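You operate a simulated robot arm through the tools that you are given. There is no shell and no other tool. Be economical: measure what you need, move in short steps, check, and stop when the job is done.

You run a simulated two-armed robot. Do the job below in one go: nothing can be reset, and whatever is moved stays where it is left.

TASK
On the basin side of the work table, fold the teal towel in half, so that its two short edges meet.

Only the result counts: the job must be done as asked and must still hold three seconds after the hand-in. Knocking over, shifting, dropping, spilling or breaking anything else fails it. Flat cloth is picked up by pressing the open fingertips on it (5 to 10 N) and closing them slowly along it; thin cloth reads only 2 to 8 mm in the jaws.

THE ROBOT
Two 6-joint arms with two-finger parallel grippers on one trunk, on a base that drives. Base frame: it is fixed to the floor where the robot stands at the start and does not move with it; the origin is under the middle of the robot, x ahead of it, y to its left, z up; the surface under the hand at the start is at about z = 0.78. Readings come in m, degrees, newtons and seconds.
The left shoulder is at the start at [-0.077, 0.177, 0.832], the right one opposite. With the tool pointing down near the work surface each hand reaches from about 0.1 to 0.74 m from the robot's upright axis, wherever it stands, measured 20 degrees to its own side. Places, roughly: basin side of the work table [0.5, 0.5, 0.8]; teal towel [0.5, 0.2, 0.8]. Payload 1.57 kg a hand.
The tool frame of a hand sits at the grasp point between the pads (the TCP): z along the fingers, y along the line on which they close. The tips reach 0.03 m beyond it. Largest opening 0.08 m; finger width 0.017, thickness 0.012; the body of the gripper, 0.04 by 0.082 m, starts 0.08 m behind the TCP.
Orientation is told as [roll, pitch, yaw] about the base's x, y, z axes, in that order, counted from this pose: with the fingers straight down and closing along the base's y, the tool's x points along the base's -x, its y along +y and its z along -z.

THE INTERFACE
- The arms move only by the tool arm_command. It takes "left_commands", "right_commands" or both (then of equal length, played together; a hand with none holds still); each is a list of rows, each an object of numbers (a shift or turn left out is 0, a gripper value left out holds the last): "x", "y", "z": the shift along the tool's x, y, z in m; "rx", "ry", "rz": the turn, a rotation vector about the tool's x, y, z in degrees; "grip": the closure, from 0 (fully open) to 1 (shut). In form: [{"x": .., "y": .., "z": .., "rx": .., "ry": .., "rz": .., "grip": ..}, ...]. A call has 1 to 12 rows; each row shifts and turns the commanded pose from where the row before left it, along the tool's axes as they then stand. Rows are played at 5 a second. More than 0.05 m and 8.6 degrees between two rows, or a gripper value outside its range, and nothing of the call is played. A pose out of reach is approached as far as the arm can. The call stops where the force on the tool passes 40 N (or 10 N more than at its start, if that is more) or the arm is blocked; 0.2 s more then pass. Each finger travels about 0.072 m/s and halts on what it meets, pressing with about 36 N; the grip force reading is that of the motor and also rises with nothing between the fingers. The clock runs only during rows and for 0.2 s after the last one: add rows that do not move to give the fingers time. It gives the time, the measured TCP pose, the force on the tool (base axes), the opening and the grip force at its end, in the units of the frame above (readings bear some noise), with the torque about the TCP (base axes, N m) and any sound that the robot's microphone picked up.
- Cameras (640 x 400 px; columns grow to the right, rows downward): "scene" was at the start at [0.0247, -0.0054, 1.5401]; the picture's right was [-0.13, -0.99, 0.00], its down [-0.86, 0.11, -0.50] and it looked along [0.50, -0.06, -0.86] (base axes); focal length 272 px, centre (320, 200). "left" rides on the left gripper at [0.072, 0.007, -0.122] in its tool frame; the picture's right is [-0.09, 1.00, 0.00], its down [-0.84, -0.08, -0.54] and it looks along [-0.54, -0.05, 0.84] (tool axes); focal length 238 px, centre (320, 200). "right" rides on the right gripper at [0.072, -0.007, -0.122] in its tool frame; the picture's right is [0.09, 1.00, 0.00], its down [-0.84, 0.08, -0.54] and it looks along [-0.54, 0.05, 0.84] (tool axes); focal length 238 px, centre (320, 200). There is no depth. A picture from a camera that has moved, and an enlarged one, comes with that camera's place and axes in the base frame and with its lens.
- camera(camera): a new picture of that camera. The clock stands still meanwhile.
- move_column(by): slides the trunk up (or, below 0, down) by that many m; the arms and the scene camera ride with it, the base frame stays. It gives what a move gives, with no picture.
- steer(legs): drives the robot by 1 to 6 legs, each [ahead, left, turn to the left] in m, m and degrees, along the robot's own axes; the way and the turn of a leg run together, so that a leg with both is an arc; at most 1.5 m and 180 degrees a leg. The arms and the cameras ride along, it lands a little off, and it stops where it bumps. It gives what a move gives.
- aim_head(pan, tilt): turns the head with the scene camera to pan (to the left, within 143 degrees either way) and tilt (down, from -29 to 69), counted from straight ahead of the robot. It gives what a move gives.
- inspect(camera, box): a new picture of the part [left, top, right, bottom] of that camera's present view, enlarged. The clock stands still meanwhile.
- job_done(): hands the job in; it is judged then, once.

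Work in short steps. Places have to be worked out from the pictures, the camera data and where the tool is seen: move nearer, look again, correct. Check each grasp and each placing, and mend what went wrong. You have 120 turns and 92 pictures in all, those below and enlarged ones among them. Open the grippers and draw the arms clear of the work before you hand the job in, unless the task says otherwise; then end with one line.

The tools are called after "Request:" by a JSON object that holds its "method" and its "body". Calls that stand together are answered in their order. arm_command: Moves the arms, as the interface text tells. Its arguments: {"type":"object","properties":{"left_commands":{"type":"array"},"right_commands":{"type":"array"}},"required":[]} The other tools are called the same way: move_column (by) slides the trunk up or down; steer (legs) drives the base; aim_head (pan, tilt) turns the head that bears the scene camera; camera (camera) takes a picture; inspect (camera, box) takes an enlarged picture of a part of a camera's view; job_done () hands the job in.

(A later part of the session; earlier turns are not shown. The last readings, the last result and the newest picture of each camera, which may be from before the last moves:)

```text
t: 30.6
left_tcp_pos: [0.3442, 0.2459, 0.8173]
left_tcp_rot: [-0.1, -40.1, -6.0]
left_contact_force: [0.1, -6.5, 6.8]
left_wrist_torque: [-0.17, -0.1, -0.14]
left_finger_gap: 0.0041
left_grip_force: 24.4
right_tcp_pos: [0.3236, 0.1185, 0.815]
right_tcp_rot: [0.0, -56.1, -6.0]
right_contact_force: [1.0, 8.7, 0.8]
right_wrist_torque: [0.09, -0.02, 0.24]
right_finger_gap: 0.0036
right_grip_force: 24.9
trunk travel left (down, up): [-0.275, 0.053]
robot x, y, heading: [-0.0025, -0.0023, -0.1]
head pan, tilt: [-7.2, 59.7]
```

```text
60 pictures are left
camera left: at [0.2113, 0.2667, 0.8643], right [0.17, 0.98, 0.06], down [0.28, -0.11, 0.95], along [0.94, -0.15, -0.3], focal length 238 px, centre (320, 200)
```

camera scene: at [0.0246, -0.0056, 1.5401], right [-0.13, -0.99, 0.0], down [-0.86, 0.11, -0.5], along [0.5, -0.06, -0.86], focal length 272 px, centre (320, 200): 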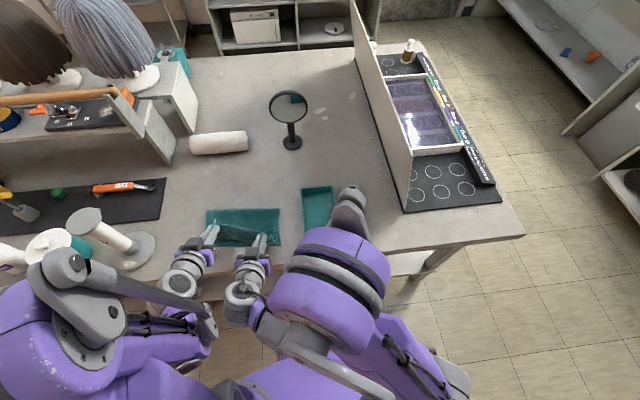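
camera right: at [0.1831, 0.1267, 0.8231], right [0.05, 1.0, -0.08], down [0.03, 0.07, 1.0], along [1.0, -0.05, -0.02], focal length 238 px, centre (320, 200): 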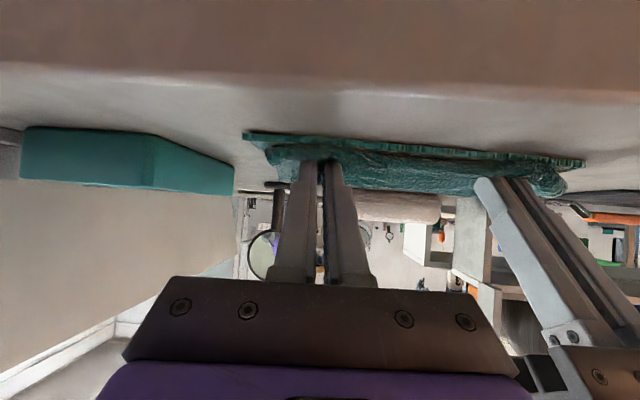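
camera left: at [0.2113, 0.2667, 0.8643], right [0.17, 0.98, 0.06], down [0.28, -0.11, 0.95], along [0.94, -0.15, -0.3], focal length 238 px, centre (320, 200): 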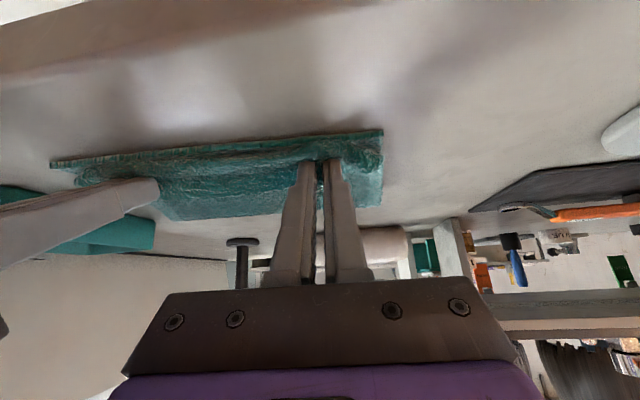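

The left touches at 6.8 N. I'll lower the right 3 mm more, then open both slowly so the gathers spread.

Request:
{"method": "arm_command", "body": {"left_commands": [{}, {"grip": 0.92}, {"grip": 0.84}, {"grip": 0.76}, {"grip": 0.68}, {"grip": 0.6}, {"grip": 0.52}, {"grip": 0.45}, {"grip": 0.4}, {}], "right_commands": [{"x": 0.0025, "z": 0.0017}, {"grip": 0.92}, {"grip": 0.84}, {"grip": 0.76}, {"grip": 0.68}, {"grip": 0.6}, {"grip": 0.52}, {"grip": 0.45}, {"grip": 0.4}, {}]}}

Request:
{"method": "camera", "body": {"camera": "right"}}

Request:
{"method": "camera", "body": {"camera": "left"}}

```text
t: 32.8
left_tcp_pos: [0.3438, 0.2451, 0.8166]
left_tcp_rot: [0.0, -40.0, -6.0]
left_contact_force: [-0.6, -0.9, 4.6]
left_wrist_torque: [-0.04, -0.02, -0.01]
left_finger_gap: 0.0431
left_grip_force: 0.1
right_tcp_pos: [0.324, 0.1179, 0.8101]
right_tcp_rot: [0.0, -56.1, -6.0]
right_contact_force: [0.6, 0.0, 8.9]
right_wrist_torque: [-0.02, -0.13, 0.01]
right_finger_gap: 0.0414
right_grip_force: 0.1
trunk travel left (down, up): [-0.275, 0.053]
robot x, y, heading: [0.0033, 0.0023, 0.1]
head pan, tilt: [-7.2, 59.7]
```

```text
59 pictures are left
camera right: at [0.1827, 0.1266, 0.8201], right [0.05, 1.0, -0.08], down [0.03, 0.07, 1.0], along [1.0, -0.06, -0.02], focal length 238 px, centre (320, 200)
```

right: 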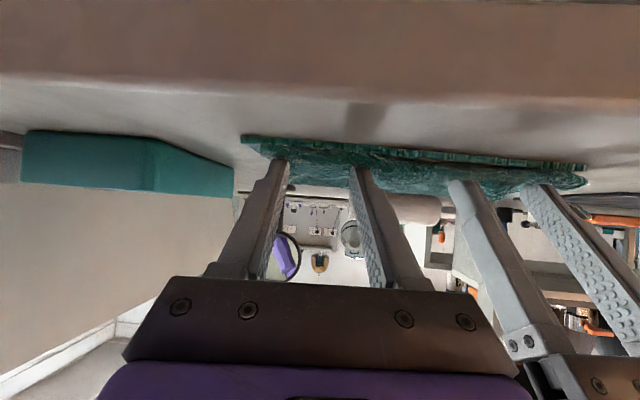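

```text
58 pictures are left
camera left: at [0.211, 0.2665, 0.8644], right [0.17, 0.98, 0.06], down [0.28, -0.11, 0.95], along [0.94, -0.15, -0.3], focal length 238 px, centre (320, 200)
```

left: 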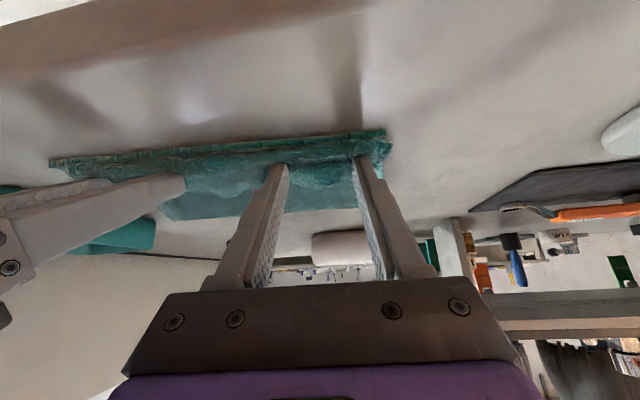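

The gathers are released. I'll lift both straight up, then untilt for a look.

Request:
{"method": "arm_command", "body": {"left_commands": [{"x": -0.0075, "z": -0.009}, {"x": -0.0187, "z": -0.0223}, {"x": -0.0187, "z": -0.0223}, {"ry": 8}, {"ry": 8}, {"ry": 8}, {"ry": 8}, {"ry": 8}, {}, {}], "right_commands": [{"x": -0.0097, "z": -0.0065}, {"x": -0.0242, "z": -0.0163}, {"x": -0.0242, "z": -0.0163}, {"ry": 8}, {"ry": 8}, {"ry": 8}, {"ry": 8}, {"ry": 8}, {"ry": 8}, {"ry": 8}]}}

Request:
{"method": "camera", "body": {"camera": "right"}}

Request:
{"method": "camera", "body": {"camera": "left"}}

```text
t: 35.0
left_tcp_pos: [0.3447, 0.2457, 0.8859]
left_tcp_rot: [0.0, 0.1, -6.1]
left_contact_force: [0.0, 0.2, -1.1]
left_wrist_torque: [-0.01, -0.01, 0.01]
left_finger_gap: 0.048
left_grip_force: 0.0
right_tcp_pos: [0.3272, 0.1186, 0.8812]
right_tcp_rot: [0.0, 0.1, -6.0]
right_contact_force: [0.6, 0.4, -0.6]
right_wrist_torque: [0.01, 0.0, -0.02]
right_finger_gap: 0.0479
right_grip_force: 0.0
trunk travel left (down, up): [-0.275, 0.053]
robot x, y, heading: [0.0009, -0.0044, 0.1]
head pan, tilt: [-7.2, 59.7]
```

```text
57 pictures are left
camera right: at [0.2552, 0.1198, 1.0041], right [0.01, 1.0, 0.0], down [0.84, -0.01, 0.54], along [0.54, -0.01, -0.84], focal length 238 px, centre (320, 200)
```

right: 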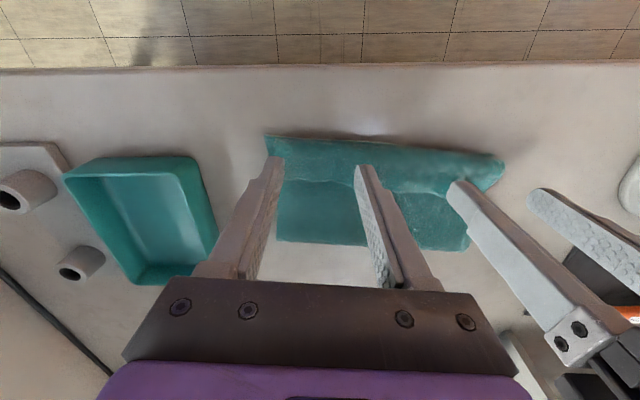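

```text
56 pictures are left
camera left: at [0.2732, 0.2598, 1.0085], right [0.2, 0.98, 0.0], down [0.82, -0.16, 0.54], along [0.53, -0.11, -0.84], focal length 238 px, centre (320, 200)
```

left: 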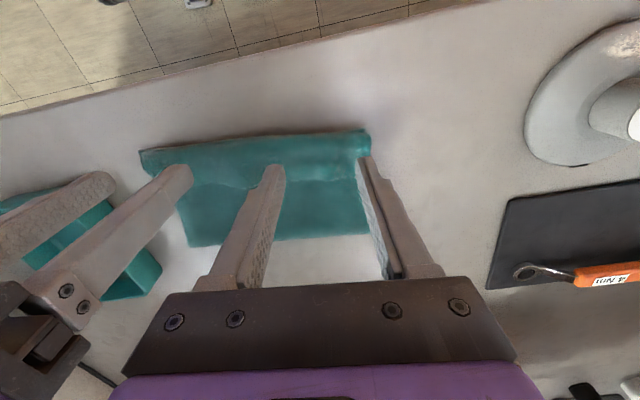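

A line about 3–4 cm in from the near edge suggests the edge strip has folded back. I'll move the hands up and aside for a clear scene view.

Request:
{"method": "arm_command", "body": {"left_commands": [{"z": -0.04}, {"z": -0.04}, {"y": 0.04, "z": -0.02}, {"y": 0.04}, {"y": 0.04}, {}], "right_commands": [{"z": -0.04}, {"z": -0.04}, {"y": -0.04, "z": -0.02}, {"y": -0.04}, {"y": -0.04}, {}]}}

Request:
{"method": "inspect", "body": {"camera": "scene", "box": [180, 170, 340, 270]}}

Request:
{"method": "camera", "body": {"camera": "left"}}

Request:
{"method": "camera", "body": {"camera": "right"}}

```text
t: 36.4
left_tcp_pos: [0.3577, 0.3638, 0.9876]
left_tcp_rot: [0.0, 0.1, -6.0]
left_contact_force: [-0.9, -0.8, 0.2]
left_wrist_torque: [0.02, 0.0, -0.01]
left_finger_gap: 0.048
left_grip_force: 0.0
right_tcp_pos: [0.3114, 0.0014, 0.9804]
right_tcp_rot: [0.0, -0.1, -5.9]
right_contact_force: [0.7, 0.2, 0.5]
right_wrist_torque: [0.02, -0.02, -0.04]
right_finger_gap: 0.0484
right_grip_force: 0.0
trunk travel left (down, up): [-0.275, 0.053]
robot x, y, heading: [0.0041, 0.0012, 0.1]
head pan, tilt: [-7.2, 59.7]
```

```text
4.00 times, centred on (260, 220) of scene
camera zoom: at [0.0247, -0.0054, 1.5401], right [-0.13, -0.99, 0.0], down [-0.86, 0.11, -0.5], along [0.5, -0.06, -0.86], focal length 1089 px, centre (560, 120)
```

zoom: 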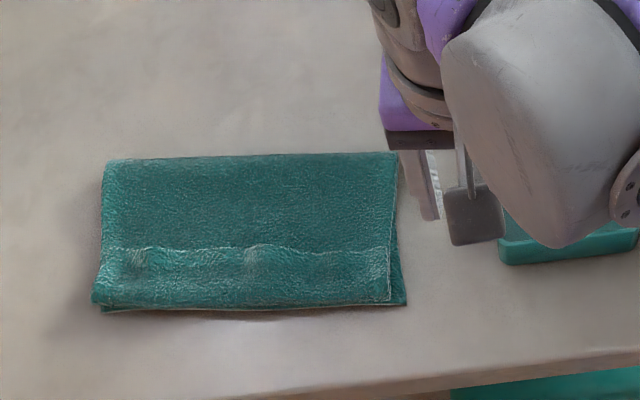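

```text
54 pictures are left
camera left: at [0.2854, 0.379, 1.1096], right [0.2, 0.98, 0.0], down [0.82, -0.16, 0.54], along [0.53, -0.11, -0.84], focal length 238 px, centre (320, 200)
```

left: 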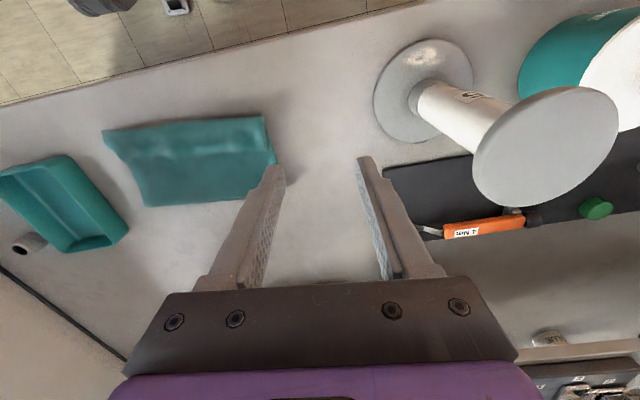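

```text
53 pictures are left
camera right: at [0.2391, 0.0026, 1.1026], right [0.01, 1.0, 0.0], down [0.84, -0.01, 0.54], along [0.54, -0.01, -0.84], focal length 238 px, centre (320, 200)
```

right: 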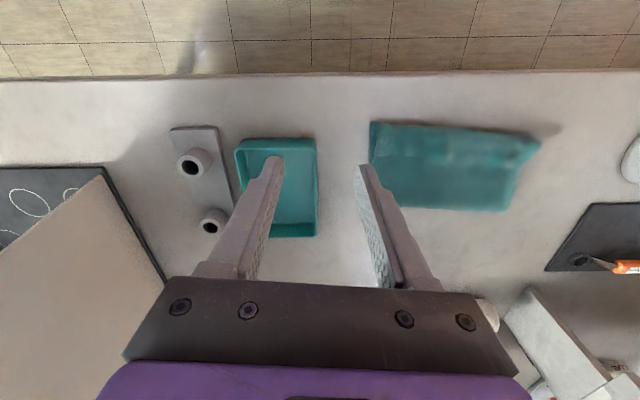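

The far edge came over, but a strip of about 4 cm is turned back on top: the fold sits at x≈.46 rather than ≈.48. I'll back the base off a little to get room for horizontal fingers, after first checking the surroundings.

Request:
{"method": "camera", "body": {"camera": "scene"}}

Request:
{"method": "aim_head", "body": {"pan": 40, "tilt": 55}}

Request:
{"method": "camera", "body": {"camera": "scene"}}

```text
52 pictures are left
camera scene: at [0.0247, -0.0054, 1.5401], right [-0.13, -0.99, 0.0], down [-0.86, 0.11, -0.5], along [0.5, -0.06, -0.86], focal length 272 px, centre (320, 200)
```

scene: 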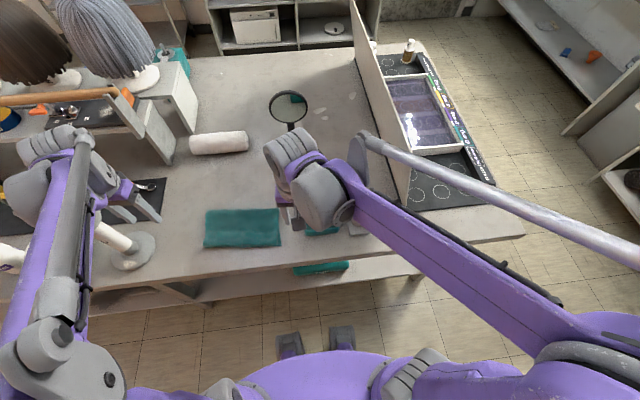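

```text
t: 37.5
left_tcp_pos: [0.3565, 0.3644, 0.9867]
left_tcp_rot: [0.1, 0.0, -6.0]
left_contact_force: [0.1, 0.2, 0.2]
left_wrist_torque: [-0.04, 0.0, 0.05]
left_finger_gap: 0.0481
left_grip_force: 0.2
right_tcp_pos: [0.3102, 0.0021, 0.9802]
right_tcp_rot: [0.0, 0.1, -6.0]
right_contact_force: [0.9, 0.3, -1.2]
right_wrist_torque: [0.0, 0.03, -0.03]
right_finger_gap: 0.0482
right_grip_force: 0.1
trunk travel left (down, up): [-0.275, 0.053]
robot x, y, heading: [0.0004, -0.0015, 0.3]
head pan, tilt: [40.0, 55.0]
```

```text
51 pictures are left
camera scene: at [0.0135, 0.0493, 1.5458], right [0.64, -0.77, 0.0], down [-0.63, -0.53, -0.57], along [0.44, 0.37, -0.82], focal length 272 px, centre (320, 200)
```

scene: 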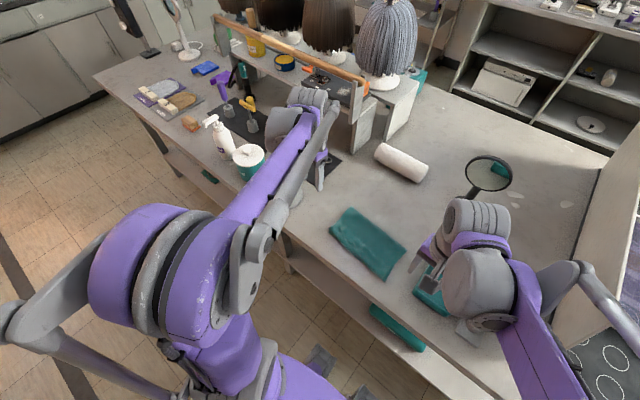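

The left forearm passes near the stand and bottles, so I'll bring the left hand inward and up first and then back off 0.12 m.

Request:
{"method": "arm_command", "body": {"left_commands": [{"y": -0.04, "z": -0.02}, {"y": -0.04}, {"y": -0.03}, {}]}}

Request:
{"method": "steer", "body": {"legs": [[-0.12, 0, 0]]}}

Request:
{"method": "aim_head", "body": {"pan": 10, "tilt": 52}}

Request:
{"method": "camera", "body": {"camera": "scene"}}

Request:
{"method": "inspect", "body": {"camera": "right", "box": [160, 0, 640, 300]}}

```text
t: 38.5
left_tcp_pos: [0.3443, 0.2562, 1.0064]
left_tcp_rot: [0.0, 0.0, -6.0]
left_contact_force: [-0.1, 0.6, -0.3]
left_wrist_torque: [-0.05, -0.01, 0.0]
left_finger_gap: 0.048
left_grip_force: 0.1
right_tcp_pos: [0.3118, 0.002, 0.98]
right_tcp_rot: [0.1, 0.0, -6.0]
right_contact_force: [-0.1, 0.1, -0.3]
right_wrist_torque: [0.01, -0.01, -0.05]
right_finger_gap: 0.0481
right_grip_force: 0.1
trunk travel left (down, up): [-0.275, 0.053]
robot x, y, heading: [-0.0014, -0.0039, 0.2]
head pan, tilt: [40.0, 55.0]
```

```text
t: 39.8
left_tcp_pos: [0.2277, 0.2549, 1.0073]
left_tcp_rot: [0.0, 0.0, -6.2]
left_contact_force: [-0.6, 0.4, -0.5]
left_wrist_torque: [0.01, -0.02, 0.0]
left_finger_gap: 0.048
left_grip_force: 0.1
right_tcp_pos: [0.1958, 0.0016, 0.9803]
right_tcp_rot: [0.0, 0.0, -6.1]
right_contact_force: [1.0, -0.2, -0.4]
right_wrist_torque: [0.01, 0.0, -0.04]
right_finger_gap: 0.0479
right_grip_force: 0.0
trunk travel left (down, up): [-0.275, 0.053]
robot x, y, heading: [-0.1177, 0.0015, -0.1]
head pan, tilt: [40.0, 55.0]
```

```text
t: 40.7
left_tcp_pos: [0.2287, 0.256, 1.0057]
left_tcp_rot: [0.0, 0.0, -6.1]
left_contact_force: [0.5, 0.6, 0.2]
left_wrist_torque: [-0.01, 0.01, -0.02]
left_finger_gap: 0.0481
left_grip_force: 0.0
right_tcp_pos: [0.1944, 0.0011, 0.9799]
right_tcp_rot: [-0.1, -0.1, -6.1]
right_contact_force: [-0.9, -0.3, 0.4]
right_wrist_torque: [0.01, -0.04, -0.01]
right_finger_gap: 0.048
right_grip_force: 0.1
trunk travel left (down, up): [-0.275, 0.053]
robot x, y, heading: [-0.1178, 0.0014, 0.1]
head pan, tilt: [10.0, 52.0]
```

```text
50 pictures are left
camera scene: at [-0.0844, 0.0162, 1.5496], right [0.17, -0.98, 0.0], down [-0.78, -0.14, -0.62], along [0.61, 0.11, -0.79], focal length 272 px, centre (320, 200)
```

scene: 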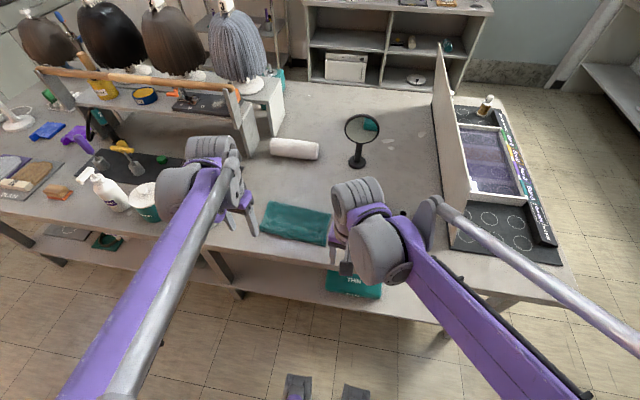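

```text
1.33 times, centred on (400, 150) of right
camera zoom: at [0.1227, 0.0027, 1.1026], right [0.01, 1.0, 0.0], down [0.84, -0.01, 0.54], along [0.54, -0.01, -0.84], focal length 318 px, centre (213, 267)
```

zoom: 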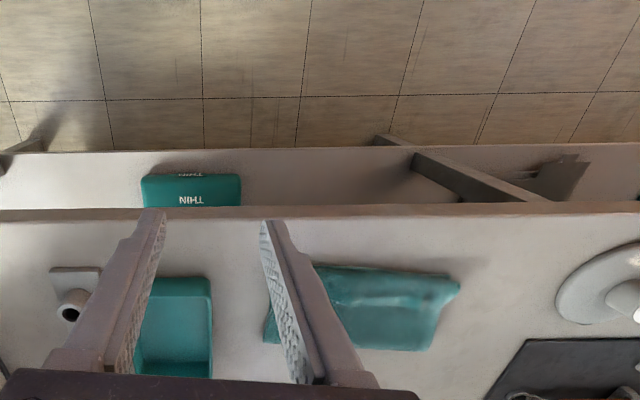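

Nothing was disturbed. I'll zoom in on the towel to place the turned-back edge.

Request:
{"method": "inspect", "body": {"camera": "scene", "box": [248, 190, 344, 250]}}

Request:
{"method": "inspect", "body": {"camera": "left", "box": [60, 0, 460, 250]}}

```text
6.67 times, centred on (296, 220) of scene
camera zoom: at [-0.0844, 0.0162, 1.5496], right [0.17, -0.98, 0.0], down [-0.78, -0.14, -0.62], along [0.61, 0.11, -0.79], focal length 1816 px, centre (480, 67)
```

zoom: 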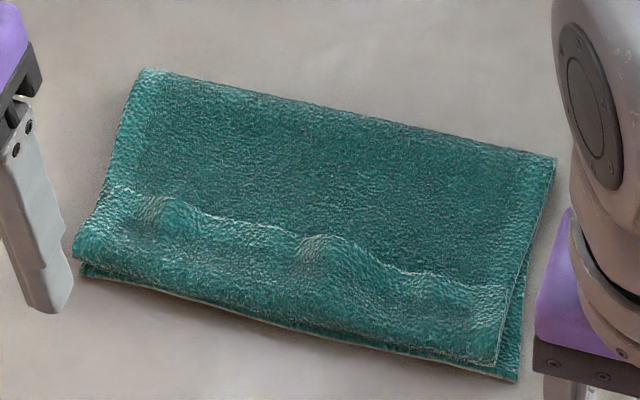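

```text
1.60 times, centred on (260, 125) of left
camera zoom: at [0.1565, 0.2699, 1.1289], right [0.2, 0.98, 0.0], down [0.82, -0.17, 0.54], along [0.53, -0.11, -0.84], focal length 381 px, centre (416, 320)
```

zoom: 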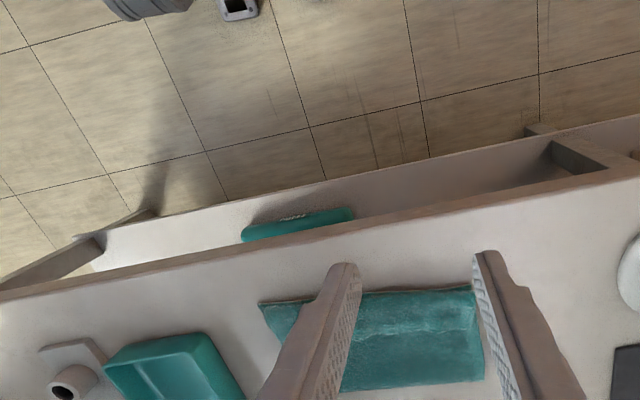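

The zoom confirms it: the free edge runs from (.3695,.086) to (.395,.28), turned back on top. I'll regrasp that edge strip, and first move above it.

Request:
{"method": "arm_command", "body": {"left_commands": [{"x": -0.0252, "y": 0.0009, "z": 0.021}, {"x": -0.0252, "y": 0.0009, "z": 0.021}, {"x": -0.0252, "y": 0.0009, "z": 0.021}, {"x": -0.0252, "y": 0.0009, "z": 0.021}, {"x": -0.0252, "y": 0.0009, "z": 0.021}, {"x": -0.0252, "y": 0.0009, "z": 0.021}, {}], "right_commands": [{"x": -0.0257, "y": 0.0228, "z": 0.0167}, {"x": -0.0257, "y": 0.0228, "z": 0.0167}, {"x": -0.0257, "y": 0.0228, "z": 0.0167}, {"x": -0.0257, "y": 0.0228, "z": 0.0167}, {"x": -0.0257, "y": 0.0228, "z": 0.0167}, {"x": -0.0257, "y": 0.0228, "z": 0.0167}, {}]}}

Request:
{"method": "camera", "body": {"camera": "right"}}

Request:
{"method": "camera", "body": {"camera": "left"}}

```text
t: 42.3
left_tcp_pos: [0.3807, 0.2464, 0.8818]
left_tcp_rot: [0.1, 0.0, -6.2]
left_contact_force: [-0.7, -0.8, 0.2]
left_wrist_torque: [-0.02, -0.01, 0.0]
left_finger_gap: 0.0479
left_grip_force: 0.2
right_tcp_pos: [0.3619, 0.1203, 0.8756]
right_tcp_rot: [0.0, -0.1, -6.0]
right_contact_force: [-0.2, 0.0, -0.5]
right_wrist_torque: [0.01, -0.03, 0.01]
right_finger_gap: 0.0481
right_grip_force: 0.0
trunk travel left (down, up): [-0.275, 0.053]
robot x, y, heading: [-0.1177, -0.0023, -0.2]
head pan, tilt: [10.0, 52.0]
```

```text
46 pictures are left
camera right: at [0.2897, 0.1221, 0.9974], right [0.01, 1.0, 0.0], down [0.84, -0.01, 0.54], along [0.54, -0.01, -0.84], focal length 238 px, centre (320, 200)
```

right: 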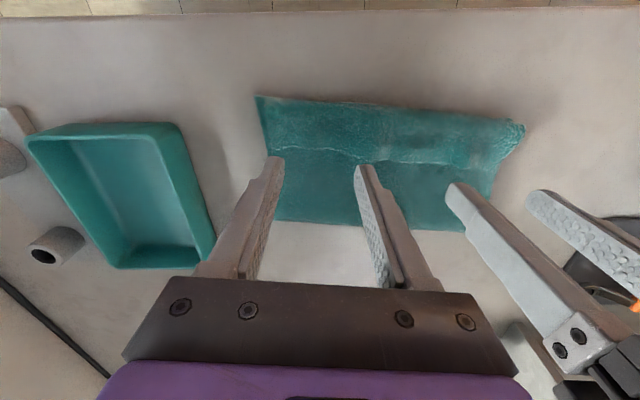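

```text
45 pictures are left
camera left: at [0.3081, 0.2599, 1.004], right [0.2, 0.98, 0.0], down [0.82, -0.17, 0.54], along [0.53, -0.11, -0.84], focal length 238 px, centre (320, 200)
```

left: 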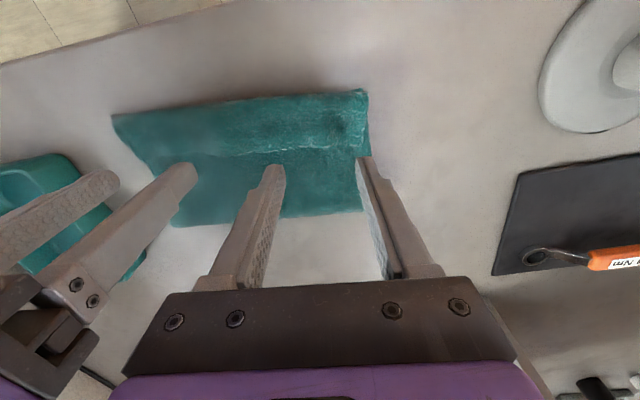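

The edge is about 5 mm nearer than I estimated, so I'll shift back and descend toward the cloth.

Request:
{"method": "arm_command", "body": {"left_commands": [{"x": 0.006}, {"z": 0.03}, {"z": 0.023}, {}], "right_commands": [{"x": 0.005}, {"z": 0.03}, {"z": 0.018}, {}]}}

Request:
{"method": "inspect", "body": {"camera": "right", "box": [200, 60, 520, 260]}}

Request:
{"method": "inspect", "body": {"camera": "left", "box": [160, 60, 480, 260]}}

```text
t: 43.3
left_tcp_pos: [0.3738, 0.245, 0.8281]
left_tcp_rot: [0.1, 0.1, -6.2]
left_contact_force: [-0.1, -0.3, 0.2]
left_wrist_torque: [0.03, 0.01, 0.01]
left_finger_gap: 0.0481
left_grip_force: 0.0
right_tcp_pos: [0.3553, 0.1204, 0.8314]
right_tcp_rot: [0.1, -0.1, -6.1]
right_contact_force: [-0.3, -0.3, 0.2]
right_wrist_torque: [0.03, 0.02, 0.03]
right_finger_gap: 0.0483
right_grip_force: 0.1
trunk travel left (down, up): [-0.275, 0.053]
robot x, y, heading: [-0.1136, -0.001, -0.2]
head pan, tilt: [10.0, 52.0]
```

```text
2.00 times, centred on (360, 160) of right
camera zoom: at [0.2832, 0.1227, 0.9535], right [0.01, 1.0, 0.0], down [0.84, -0.01, 0.54], along [0.54, -0.01, -0.84], focal length 477 px, centre (240, 280)
```

zoom: 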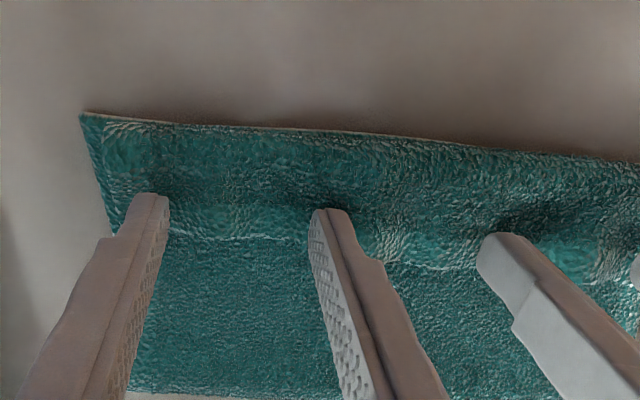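

```text
2.00 times, centred on (320, 160) of left
camera zoom: at [0.3018, 0.2598, 0.9504], right [0.2, 0.98, 0.0], down [0.82, -0.17, 0.54], along [0.53, -0.11, -0.84], focal length 477 px, centre (320, 280)
```

zoom: 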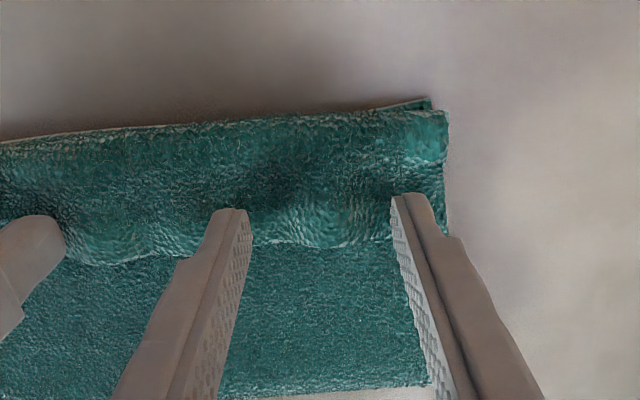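

The turned-back edge is clear, and the fingers sit just inside it. I'll step down for contact.

Request:
{"method": "arm_command", "body": {"left_commands": [{"y": -0.003, "x": 0.001}, {"z": 0.003}, {"z": 0.003}, {}], "right_commands": [{"x": 0.001}, {"z": 0.004}, {"z": 0.004}, {}]}}

```text
t: 44.3
left_tcp_pos: [0.3707, 0.2437, 0.8206]
left_tcp_rot: [0.0, 0.0, -6.1]
left_contact_force: [0.2, -0.6, 2.0]
left_wrist_torque: [-0.06, -0.03, -0.01]
left_finger_gap: 0.0481
left_grip_force: 0.0
right_tcp_pos: [0.3572, 0.1202, 0.825]
right_tcp_rot: [0.1, -0.1, -6.2]
right_contact_force: [-0.3, 0.1, 0.4]
right_wrist_torque: [0.03, 0.0, 0.01]
right_finger_gap: 0.0481
right_grip_force: 0.0
trunk travel left (down, up): [-0.275, 0.053]
robot x, y, heading: [-0.1143, -0.0045, -0.1]
head pan, tilt: [10.0, 52.0]
```

The left is just touching and the right is a few mm high, so I'll continue.

Request:
{"method": "arm_command", "body": {"left_commands": [{"z": 0.001}, {}, {}], "right_commands": [{"z": 0.003}, {"z": 0.001}, {}]}}

```text
t: 45.1
left_tcp_pos: [0.372, 0.2419, 0.8208]
left_tcp_rot: [0.0, 0.0, -6.1]
left_contact_force: [0.9, 0.2, 2.9]
left_wrist_torque: [0.01, 0.0, -0.02]
left_finger_gap: 0.048
left_grip_force: 0.1
right_tcp_pos: [0.355, 0.1209, 0.8206]
right_tcp_rot: [0.0, -0.1, -6.2]
right_contact_force: [0.6, 0.4, 3.8]
right_wrist_torque: [0.01, -0.02, 0.0]
right_finger_gap: 0.048
right_grip_force: 0.0
trunk travel left (down, up): [-0.275, 0.053]
robot x, y, heading: [-0.1148, 0.0, -0.2]
head pan, tilt: [10.0, 52.0]
```

One more small press on each hand.

Request:
{"method": "arm_command", "body": {"left_commands": [{"z": 0.0012}, {}, {}], "right_commands": [{"z": 0.0008}, {}, {}]}}

```text
t: 45.9
left_tcp_pos: [0.3714, 0.2419, 0.8203]
left_tcp_rot: [0.0, 0.0, -6.1]
left_contact_force: [-0.9, -1.1, 4.3]
left_wrist_torque: [-0.01, 0.08, -0.03]
left_finger_gap: 0.0482
left_grip_force: 0.0
right_tcp_pos: [0.3554, 0.1214, 0.8201]
right_tcp_rot: [0.0, -0.1, -6.1]
right_contact_force: [0.8, 1.7, 3.9]
right_wrist_torque: [0.05, 0.01, 0.01]
right_finger_gap: 0.0479
right_grip_force: 0.0
trunk travel left (down, up): [-0.275, 0.053]
robot x, y, heading: [-0.12, 0.0003, 0.2]
head pan, tilt: [10.0, 52.0]
```

About 4 N now. I'll press 0.6 mm more and then close slowly.

Request:
{"method": "arm_command", "body": {"left_commands": [{"z": 0.0006}, {"grip": 0.45}, {"grip": 0.5}, {"grip": 0.55}, {"grip": 0.6}, {"grip": 0.65}, {"grip": 0.7}, {"grip": 0.75}, {"grip": 0.8}, {"grip": 0.86}, {"grip": 0.93}, {"grip": 1.0}], "right_commands": [{"z": 0.0006}, {"grip": 0.45}, {"grip": 0.5}, {"grip": 0.55}, {"grip": 0.6}, {"grip": 0.65}, {"grip": 0.7}, {"grip": 0.75}, {"grip": 0.8}, {"grip": 0.86}, {"grip": 0.93}, {"grip": 1.0}]}}

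Request:
{"method": "arm_command", "body": {"left_commands": [{"z": -0.01}, {"z": -0.01}, {"z": -0.01}, {}], "right_commands": [{"z": -0.01}, {"z": -0.01}, {"z": -0.01}, {}]}}

Request:
{"method": "camera", "body": {"camera": "right"}}

Request:
{"method": "camera", "body": {"camera": "left"}}

```text
t: 48.5
left_tcp_pos: [0.37, 0.2426, 0.8193]
left_tcp_rot: [0.0, 0.0, -6.1]
left_contact_force: [0.3, -5.5, 10.7]
left_wrist_torque: [-0.19, 0.03, 0.02]
left_finger_gap: 0.0109
left_grip_force: 29.0
right_tcp_pos: [0.3556, 0.1212, 0.8194]
right_tcp_rot: [0.1, -0.1, -6.1]
right_contact_force: [1.4, 6.4, 5.4]
right_wrist_torque: [0.21, -0.04, -0.04]
right_finger_gap: 0.0038
right_grip_force: 24.2
trunk travel left (down, up): [-0.275, 0.053]
robot x, y, heading: [-0.1181, -0.0014, -0.1]
head pan, tilt: [10.0, 52.0]
```

```text
t: 49.5
left_tcp_pos: [0.3725, 0.2423, 0.8498]
left_tcp_rot: [0.0, -0.1, -6.0]
left_contact_force: [-0.7, -8.1, 0.4]
left_wrist_torque: [-0.27, 0.0, 0.03]
left_finger_gap: 0.0105
left_grip_force: 28.1
right_tcp_pos: [0.3561, 0.12, 0.8487]
right_tcp_rot: [0.0, 0.0, -6.1]
right_contact_force: [0.4, 7.2, -0.2]
right_wrist_torque: [0.22, -0.01, -0.04]
right_finger_gap: 0.0037
right_grip_force: 24.7
trunk travel left (down, up): [-0.275, 0.053]
robot x, y, heading: [-0.1179, -0.0032, -0.1]
head pan, tilt: [10.0, 52.0]
```

```text
42 pictures are left
camera right: at [0.2839, 0.1219, 0.9707], right [0.01, 1.0, 0.0], down [0.84, -0.01, 0.54], along [0.54, -0.01, -0.84], focal length 238 px, centre (320, 200)
```

right: 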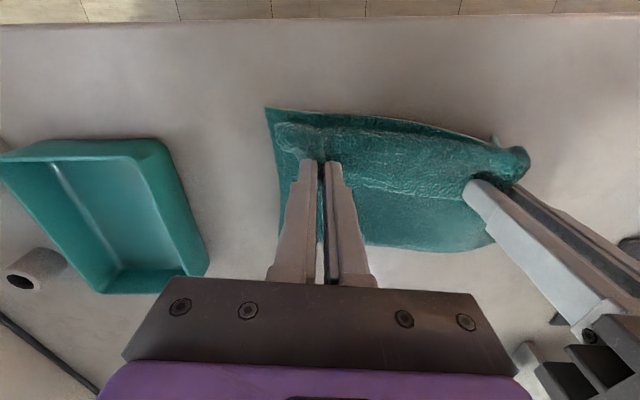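

```text
41 pictures are left
camera left: at [0.3009, 0.2565, 0.972], right [0.2, 0.98, 0.0], down [0.82, -0.17, 0.54], along [0.53, -0.11, -0.84], focal length 238 px, centre (320, 200)
```

left: 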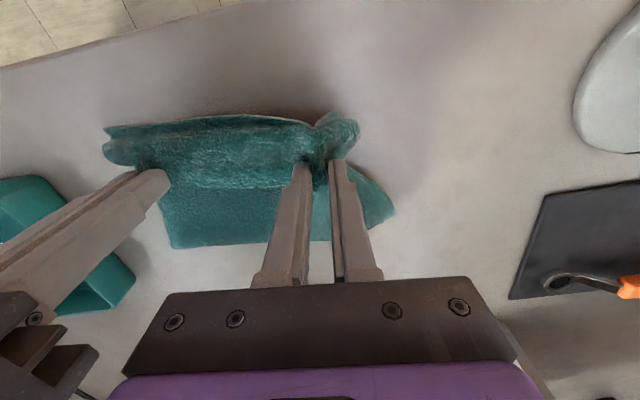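

The left pinched several layers (10.5 mm). I'll lower both again, release only the left slowly, and redo it more lightly.

Request:
{"method": "arm_command", "body": {"left_commands": [{"z": 0.01}, {"z": 0.01}, {"z": 0.008}, {"grip": 0.9}, {"grip": 0.82}, {"grip": 0.74}, {"grip": 0.66}, {"grip": 0.58}, {"grip": 0.5}, {"grip": 0.4}, {}, {"z": -0.02}], "right_commands": [{"z": 0.01}, {"z": 0.01}, {"z": 0.008}, {}, {}, {}, {}, {}, {}, {}, {}, {}]}}

Request:
{"method": "camera", "body": {"camera": "left"}}

```text
t: 52.1
left_tcp_pos: [0.3725, 0.2421, 0.8415]
left_tcp_rot: [0.0, 0.0, -6.0]
left_contact_force: [0.7, 0.3, 0.1]
left_wrist_torque: [-0.01, 0.0, -0.02]
left_finger_gap: 0.0481
left_grip_force: 0.1
right_tcp_pos: [0.3568, 0.1212, 0.8206]
right_tcp_rot: [0.1, 0.0, -6.1]
right_contact_force: [0.7, -0.7, 5.8]
right_wrist_torque: [-0.02, -0.04, -0.04]
right_finger_gap: 0.0035
right_grip_force: 24.7
trunk travel left (down, up): [-0.275, 0.053]
robot x, y, heading: [-0.1193, 0.0006, 0.0]
head pan, tilt: [10.0, 52.0]
```

```text
40 pictures are left
camera left: at [0.3002, 0.2571, 0.9644], right [0.2, 0.98, 0.0], down [0.82, -0.17, 0.54], along [0.53, -0.11, -0.84], focal length 238 px, centre (320, 200)
```

left: 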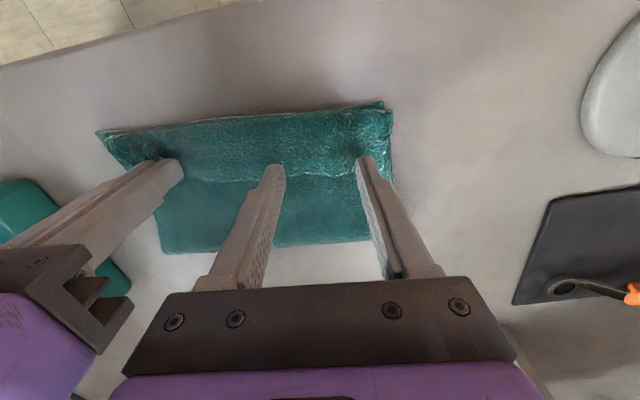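

The cloth flattened well. I'll retry the left with a narrower opening and lighter pressure.

Request:
{"method": "arm_command", "body": {"left_commands": [{"grip": 0.62, "y": 0.004}, {"z": 0.015}, {"z": 0.004}, {}, {}]}}

Request:
{"method": "arm_command", "body": {"left_commands": [{"z": 0.0012}, {}, {}]}}

```text
t: 53.3
left_tcp_pos: [0.3727, 0.2441, 0.8223]
left_tcp_rot: [0.0, 0.0, -6.1]
left_contact_force: [0.5, 0.2, 1.2]
left_wrist_torque: [0.04, -0.03, 0.0]
left_finger_gap: 0.0304
left_grip_force: 0.0
right_tcp_pos: [0.355, 0.1214, 0.8215]
right_tcp_rot: [0.0, -0.1, -6.1]
right_contact_force: [0.5, -0.6, 6.3]
right_wrist_torque: [-0.04, -0.02, -0.01]
right_finger_gap: 0.0036
right_grip_force: 24.3
trunk travel left (down, up): [-0.275, 0.053]
robot x, y, heading: [-0.1161, -0.0011, 0.0]
head pan, tilt: [10.0, 52.0]
```

```text
t: 54.1
left_tcp_pos: [0.3728, 0.2457, 0.8217]
left_tcp_rot: [0.0, 0.0, -6.1]
left_contact_force: [0.5, -0.1, 2.4]
left_wrist_torque: [0.02, 0.0, -0.03]
left_finger_gap: 0.0302
left_grip_force: 0.0
right_tcp_pos: [0.3561, 0.1205, 0.821]
right_tcp_rot: [0.0, -0.1, -6.0]
right_contact_force: [0.0, 0.8, 6.3]
right_wrist_torque: [-0.02, -0.01, -0.01]
right_finger_gap: 0.0035
right_grip_force: 24.4
trunk travel left (down, up): [-0.275, 0.053]
robot x, y, heading: [-0.1185, -0.003, -0.2]
head pan, tilt: [10.0, 52.0]
```

The left is at 2.4 N. I'll add a little pressure, close slowly, and check the gap.

Request:
{"method": "arm_command", "body": {"left_commands": [{"z": 0.0008}, {"grip": 0.66}, {"grip": 0.7}, {"grip": 0.74}, {"grip": 0.78}, {"grip": 0.82}, {"grip": 0.86}, {"grip": 0.9}, {"grip": 0.94}, {"grip": 1.0}, {}]}}

Request:
{"method": "camera", "body": {"camera": "left"}}

```text
t: 56.5
left_tcp_pos: [0.3728, 0.245, 0.8206]
left_tcp_rot: [0.0, 0.0, -6.1]
left_contact_force: [-0.3, -2.7, 2.5]
left_wrist_torque: [-0.13, -0.01, -0.02]
left_finger_gap: 0.0038
left_grip_force: 24.7
right_tcp_pos: [0.3564, 0.1213, 0.8226]
right_tcp_rot: [0.0, -0.1, -6.2]
right_contact_force: [-0.1, 2.3, 6.8]
right_wrist_torque: [0.07, -0.04, -0.01]
right_finger_gap: 0.0037
right_grip_force: 24.6
trunk travel left (down, up): [-0.275, 0.053]
robot x, y, heading: [-0.1158, -0.0014, -0.1]
head pan, tilt: [10.0, 52.0]
```

```text
39 pictures are left
camera left: at [0.3001, 0.2603, 0.9432], right [0.2, 0.98, 0.0], down [0.82, -0.17, 0.54], along [0.53, -0.11, -0.84], focal length 238 px, centre (320, 200)
```

left: 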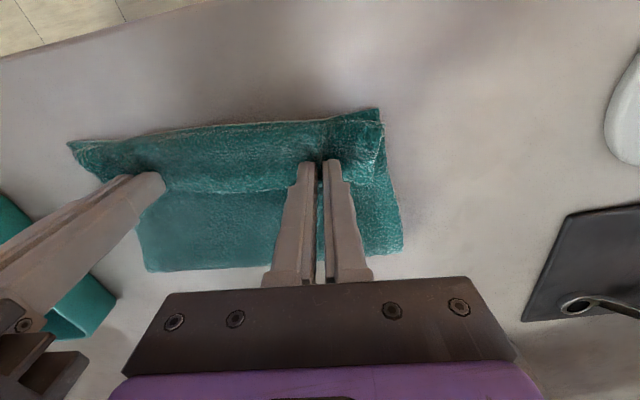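

A single layer now (3.8 mm). I'll lift both and move ahead over the middle to relax the fold.

Request:
{"method": "arm_command", "body": {"left_commands": [{"z": -0.015}, {"z": -0.015}, {"x": -0.01, "z": -0.018}, {"x": -0.015, "z": -0.018}, {"x": -0.02, "z": -0.016}, {"x": -0.02, "z": -0.015}, {"x": -0.018, "z": -0.012}, {"x": -0.012, "z": -0.01}, {}], "right_commands": [{"z": -0.015}, {"z": -0.015}, {"x": -0.01, "z": -0.018}, {"x": -0.015, "z": -0.018}, {"x": -0.02, "z": -0.016}, {"x": -0.02, "z": -0.015}, {"x": -0.018, "z": -0.012}, {"x": -0.012, "z": -0.01}, {}]}}

Request:
{"method": "camera", "body": {"camera": "right"}}

Request:
{"method": "camera", "body": {"camera": "left"}}

```text
t: 58.5
left_tcp_pos: [0.465, 0.2349, 0.9386]
left_tcp_rot: [0.1, 0.0, -6.1]
left_contact_force: [0.2, -0.9, 0.3]
left_wrist_torque: [0.01, -0.02, 0.02]
left_finger_gap: 0.0038
left_grip_force: 24.4
right_tcp_pos: [0.4506, 0.1114, 0.9401]
right_tcp_rot: [0.0, -0.1, -6.2]
right_contact_force: [-0.8, 1.4, -0.5]
right_wrist_torque: [0.04, 0.0, 0.0]
right_finger_gap: 0.0036
right_grip_force: 24.8
trunk travel left (down, up): [-0.275, 0.053]
robot x, y, heading: [-0.1168, 0.0009, -0.4]
head pan, tilt: [10.0, 52.0]
```

```text
38 pictures are left
camera right: at [0.3788, 0.1128, 1.0627], right [0.01, 1.0, 0.0], down [0.84, -0.01, 0.54], along [0.54, -0.01, -0.84], focal length 238 px, centre (320, 200)
```

right: 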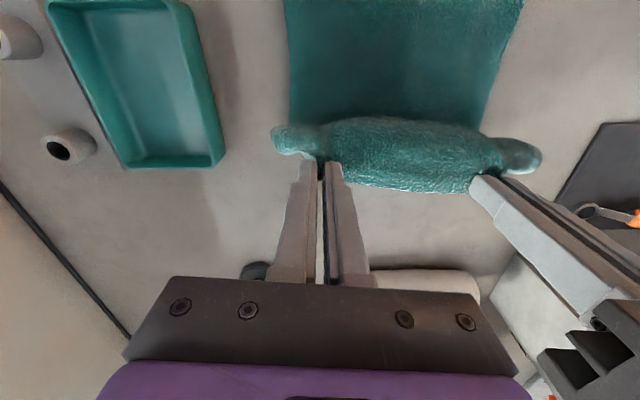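

```text
37 pictures are left
camera left: at [0.3939, 0.2498, 1.0605], right [0.2, 0.98, 0.0], down [0.82, -0.17, 0.54], along [0.53, -0.11, -0.84], focal length 238 px, centre (320, 200)
```

left: 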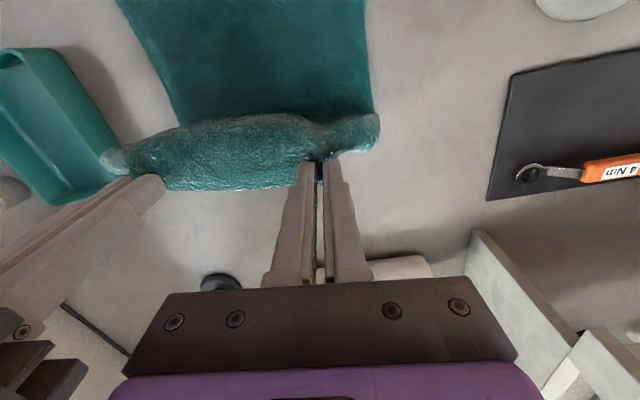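

The fold is open and the edge is held, as before. I'll tilt both hands to about 88° so the edge strip stands up.

Request:
{"method": "arm_command", "body": {"left_commands": [{"ry": -8}, {"ry": -8}, {"ry": -8}, {"ry": -8}, {"ry": -8}, {"ry": -8}, {"ry": -8}, {"ry": -8}, {"ry": -8}, {"ry": -8}, {"ry": -8}, {}], "right_commands": [{"ry": -8}, {"ry": -8}, {"ry": -8}, {"ry": -8}, {"ry": -8}, {"ry": -8}, {"ry": -8}, {"ry": -8}, {"ry": -8}, {"ry": -8}, {"ry": -8}, {}]}}

Request:
{"method": "camera", "body": {"camera": "scene"}}

Request:
{"method": "camera", "body": {"camera": "right"}}

```text
t: 61.1
left_tcp_pos: [0.466, 0.236, 0.9389]
left_tcp_rot: [1.6, -87.9, -7.7]
left_contact_force: [-1.9, -3.6, -0.4]
left_wrist_torque: [0.01, 0.02, -0.11]
left_finger_gap: 0.0038
left_grip_force: 24.4
right_tcp_pos: [0.4512, 0.1108, 0.9411]
right_tcp_rot: [1.2, -88.2, -7.2]
right_contact_force: [0.2, 3.3, -0.5]
right_wrist_torque: [0.0, 0.02, 0.13]
right_finger_gap: 0.0037
right_grip_force: 24.6
trunk travel left (down, up): [-0.275, 0.053]
robot x, y, heading: [-0.1183, -0.0009, -0.1]
head pan, tilt: [10.0, 52.0]
```

```text
36 pictures are left
camera scene: at [-0.0851, 0.0157, 1.5497], right [0.17, -0.99, 0.0], down [-0.78, -0.14, -0.62], along [0.61, 0.11, -0.79], focal length 272 px, centre (320, 200)
```

scene: 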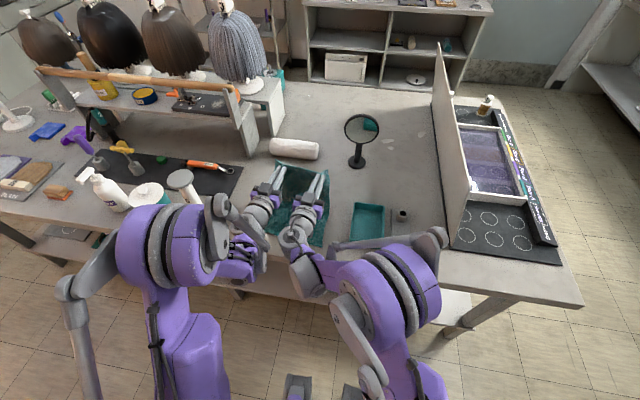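

```text
35 pictures are left
camera right: at [0.327, 0.1176, 0.8732], right [0.1, 0.99, -0.09], down [-0.5, 0.13, 0.85], along [0.86, -0.04, 0.51], focal length 238 px, centre (320, 200)
```

right: 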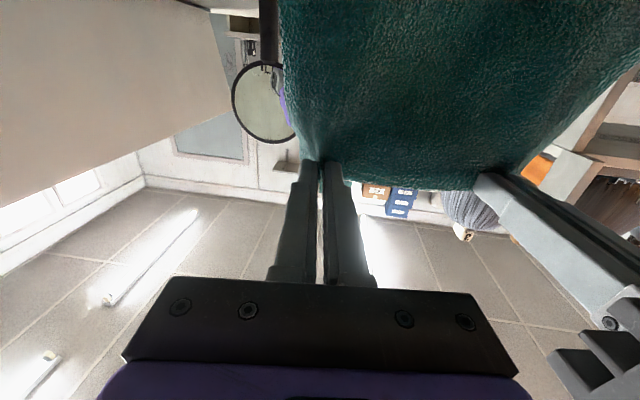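

The strip is now upright. I'll carry it back along the arc to just inside the near edge, stopping about 1 cm high.

Request:
{"method": "arm_command", "body": {"left_commands": [{"x": 0.0028, "y": -0.0007, "z": -0.0161}, {"x": 0.0028, "y": -0.0007, "z": -0.0161}, {"x": 0.007, "y": -0.0007, "z": -0.0148}, {"x": 0.007, "y": -0.0007, "z": -0.0148}, {"x": 0.0104, "y": -0.0007, "z": -0.0126}, {"x": 0.0104, "y": -0.0007, "z": -0.0126}, {"x": 0.0133, "y": -0.0007, "z": -0.0095}, {"x": 0.0133, "y": -0.0007, "z": -0.0095}, {"x": 0.0152, "y": -0.0007, "z": -0.0059}, {"x": 0.0152, "y": -0.0007, "z": -0.0059}, {"x": 0.01, "y": -0.0007, "z": -0.003}, {"x": 0.01, "z": -0.003}], "right_commands": [{"x": 0.0028, "y": -0.0006, "z": -0.0161}, {"x": 0.0028, "y": -0.0006, "z": -0.0161}, {"x": 0.007, "y": -0.0006, "z": -0.0148}, {"x": 0.007, "y": -0.0006, "z": -0.0148}, {"x": 0.0104, "y": -0.0006, "z": -0.0126}, {"x": 0.0104, "y": -0.0006, "z": -0.0126}, {"x": 0.0133, "y": -0.0006, "z": -0.0095}, {"x": 0.0133, "y": -0.0006, "z": -0.0095}, {"x": 0.0152, "y": -0.0006, "z": -0.0059}, {"x": 0.0152, "y": -0.0006, "z": -0.0059}, {"x": 0.01, "y": -0.0006, "z": -0.002}, {"x": 0.01, "z": -0.002}]}}

Request:
{"method": "camera", "body": {"camera": "scene"}}

Request:
{"method": "inspect", "body": {"camera": "scene", "box": [232, 180, 360, 260]}}

```text
t: 63.7
left_tcp_pos: [0.4053, 0.2487, 0.9018]
left_tcp_rot: [-0.1, -87.9, -5.9]
left_contact_force: [-0.7, -0.1, -0.5]
left_wrist_torque: [0.04, -0.02, -0.02]
left_finger_gap: 0.0038
left_grip_force: 24.2
left hand out of reach, approached as far as the arm can: row 6, 7, 8, 9, 10, 11, 12
right_tcp_pos: [0.3367, 0.1286, 0.8368]
right_tcp_rot: [-0.8, -87.9, -5.4]
right_contact_force: [-0.6, -0.1, 1.0]
right_wrist_torque: [0.02, 0.03, 0.01]
right_finger_gap: 0.0
right_grip_force: 20.8
right hand out of reach, approached as far as the arm can: row 10, 11, 12
trunk travel left (down, up): [-0.275, 0.053]
robot x, y, heading: [-0.1158, 0.0015, -0.1]
head pan, tilt: [10.0, 52.0]
```

```text
34 pictures are left
camera scene: at [-0.0841, 0.0164, 1.5496], right [0.17, -0.99, 0.0], down [-0.78, -0.14, -0.62], along [0.61, 0.11, -0.79], focal length 272 px, centre (320, 200)
```

scene: 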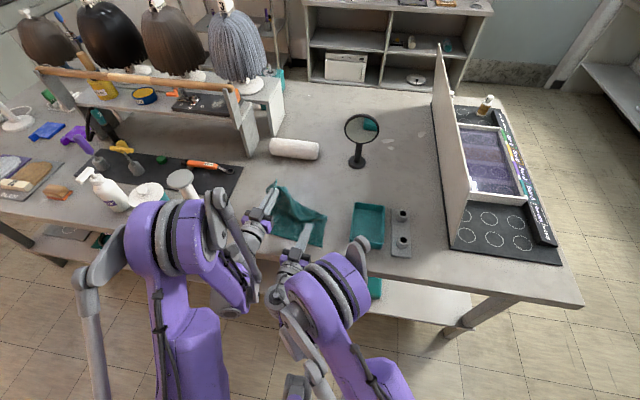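

```text
5.00 times, centred on (296, 220) of scene
camera zoom: at [-0.0841, 0.0164, 1.5496], right [0.17, -0.99, 0.0], down [-0.78, -0.14, -0.62], along [0.61, 0.11, -0.79], focal length 1362 px, centre (440, 100)
```

zoom: 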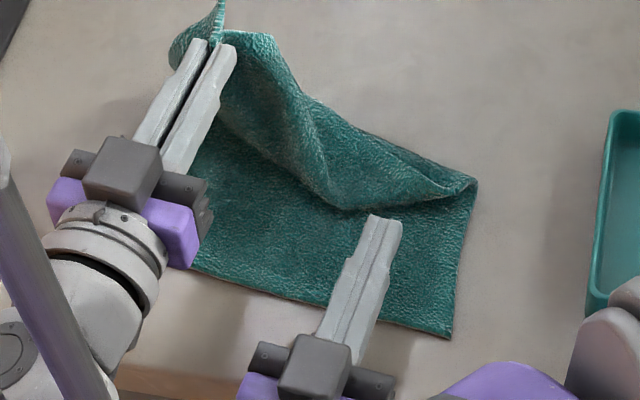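

The left hit a reach limit again and the right slipped off, with the left still holding its corner. I'll lift and untilt both, reopen the towel flat, and redo the carry using base and trunk motion so the arms stay in a reachable pose.

Request:
{"method": "arm_command", "body": {"right_commands": [{"x": -0.04, "grip": 0.4}, {"x": -0.04}, {"x": -0.03}, {}]}}

Request:
{"method": "arm_command", "body": {"left_commands": [{"ry": 8}, {"ry": 8}, {"ry": 8}, {"ry": 8}, {"ry": 8}, {"ry": 8}, {"ry": 8}, {"ry": 8}, {"ry": 8}, {"ry": 8}, {"ry": 8}, {}], "right_commands": [{"ry": 8}, {"ry": 8}, {"ry": 8}, {"ry": 8}, {"ry": 8}, {"ry": 8}, {"ry": 8}, {"ry": 8}, {"ry": 8}, {"ry": 8}, {"ry": 8}, {}]}}

Request:
{"method": "camera", "body": {"camera": "scene"}}

Request:
{"method": "camera", "body": {"camera": "right"}}

```text
t: 64.7
left_tcp_pos: [0.4048, 0.2479, 0.9011]
left_tcp_rot: [-0.2, -88.0, -5.9]
left_contact_force: [0.1, -0.4, -0.4]
left_wrist_torque: [0.02, 0.01, -0.06]
left_finger_gap: 0.0036
left_grip_force: 25.0
right_tcp_pos: [0.3409, 0.1302, 0.9499]
right_tcp_rot: [-0.7, -88.0, -5.4]
right_contact_force: [0.3, -0.5, 0.8]
right_wrist_torque: [0.0, -0.04, -0.06]
right_finger_gap: 0.0478
right_grip_force: 0.1
trunk travel left (down, up): [-0.275, 0.053]
robot x, y, heading: [-0.1147, 0.0003, -0.3]
head pan, tilt: [10.0, 52.0]
```

```text
t: 67.3
left_tcp_pos: [0.4021, 0.2472, 0.9029]
left_tcp_rot: [0.1, 0.0, -6.1]
left_contact_force: [-1.4, 0.8, 0.0]
left_wrist_torque: [-0.02, -0.03, -0.01]
left_finger_gap: 0.0037
left_grip_force: 25.2
right_tcp_pos: [0.3391, 0.1287, 0.9467]
right_tcp_rot: [0.1, -0.1, -6.1]
right_contact_force: [-0.4, -0.3, 0.7]
right_wrist_torque: [-0.01, 0.0, 0.0]
right_finger_gap: 0.048
right_grip_force: 0.0
trunk travel left (down, up): [-0.275, 0.053]
robot x, y, heading: [-0.1155, -0.0001, -0.4]
head pan, tilt: [10.0, 52.0]
```

```text
32 pictures are left
camera scene: at [-0.0857, 0.016, 1.5496], right [0.17, -0.99, 0.0], down [-0.78, -0.14, -0.62], along [0.61, 0.11, -0.79], focal length 272 px, centre (320, 200)
```

scene: 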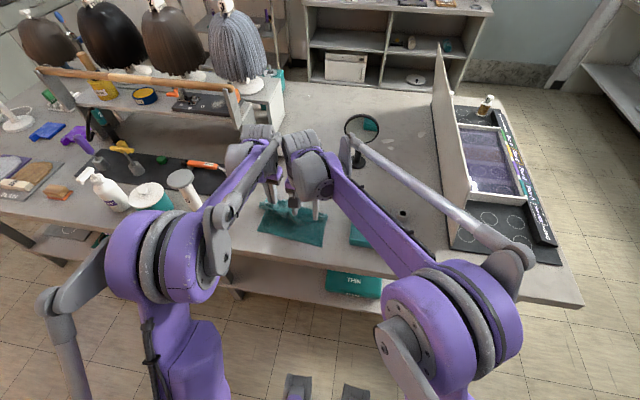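

```text
31 pictures are left
camera right: at [0.2674, 0.1299, 1.0692], right [0.01, 1.0, 0.0], down [0.84, -0.01, 0.54], along [0.54, -0.01, -0.84], focal length 238 px, centre (320, 200)
```

right: 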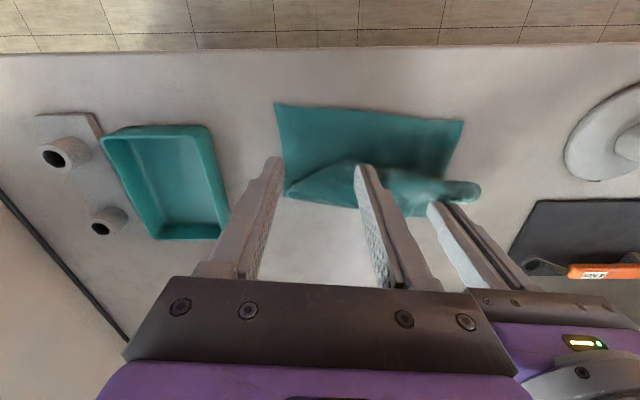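

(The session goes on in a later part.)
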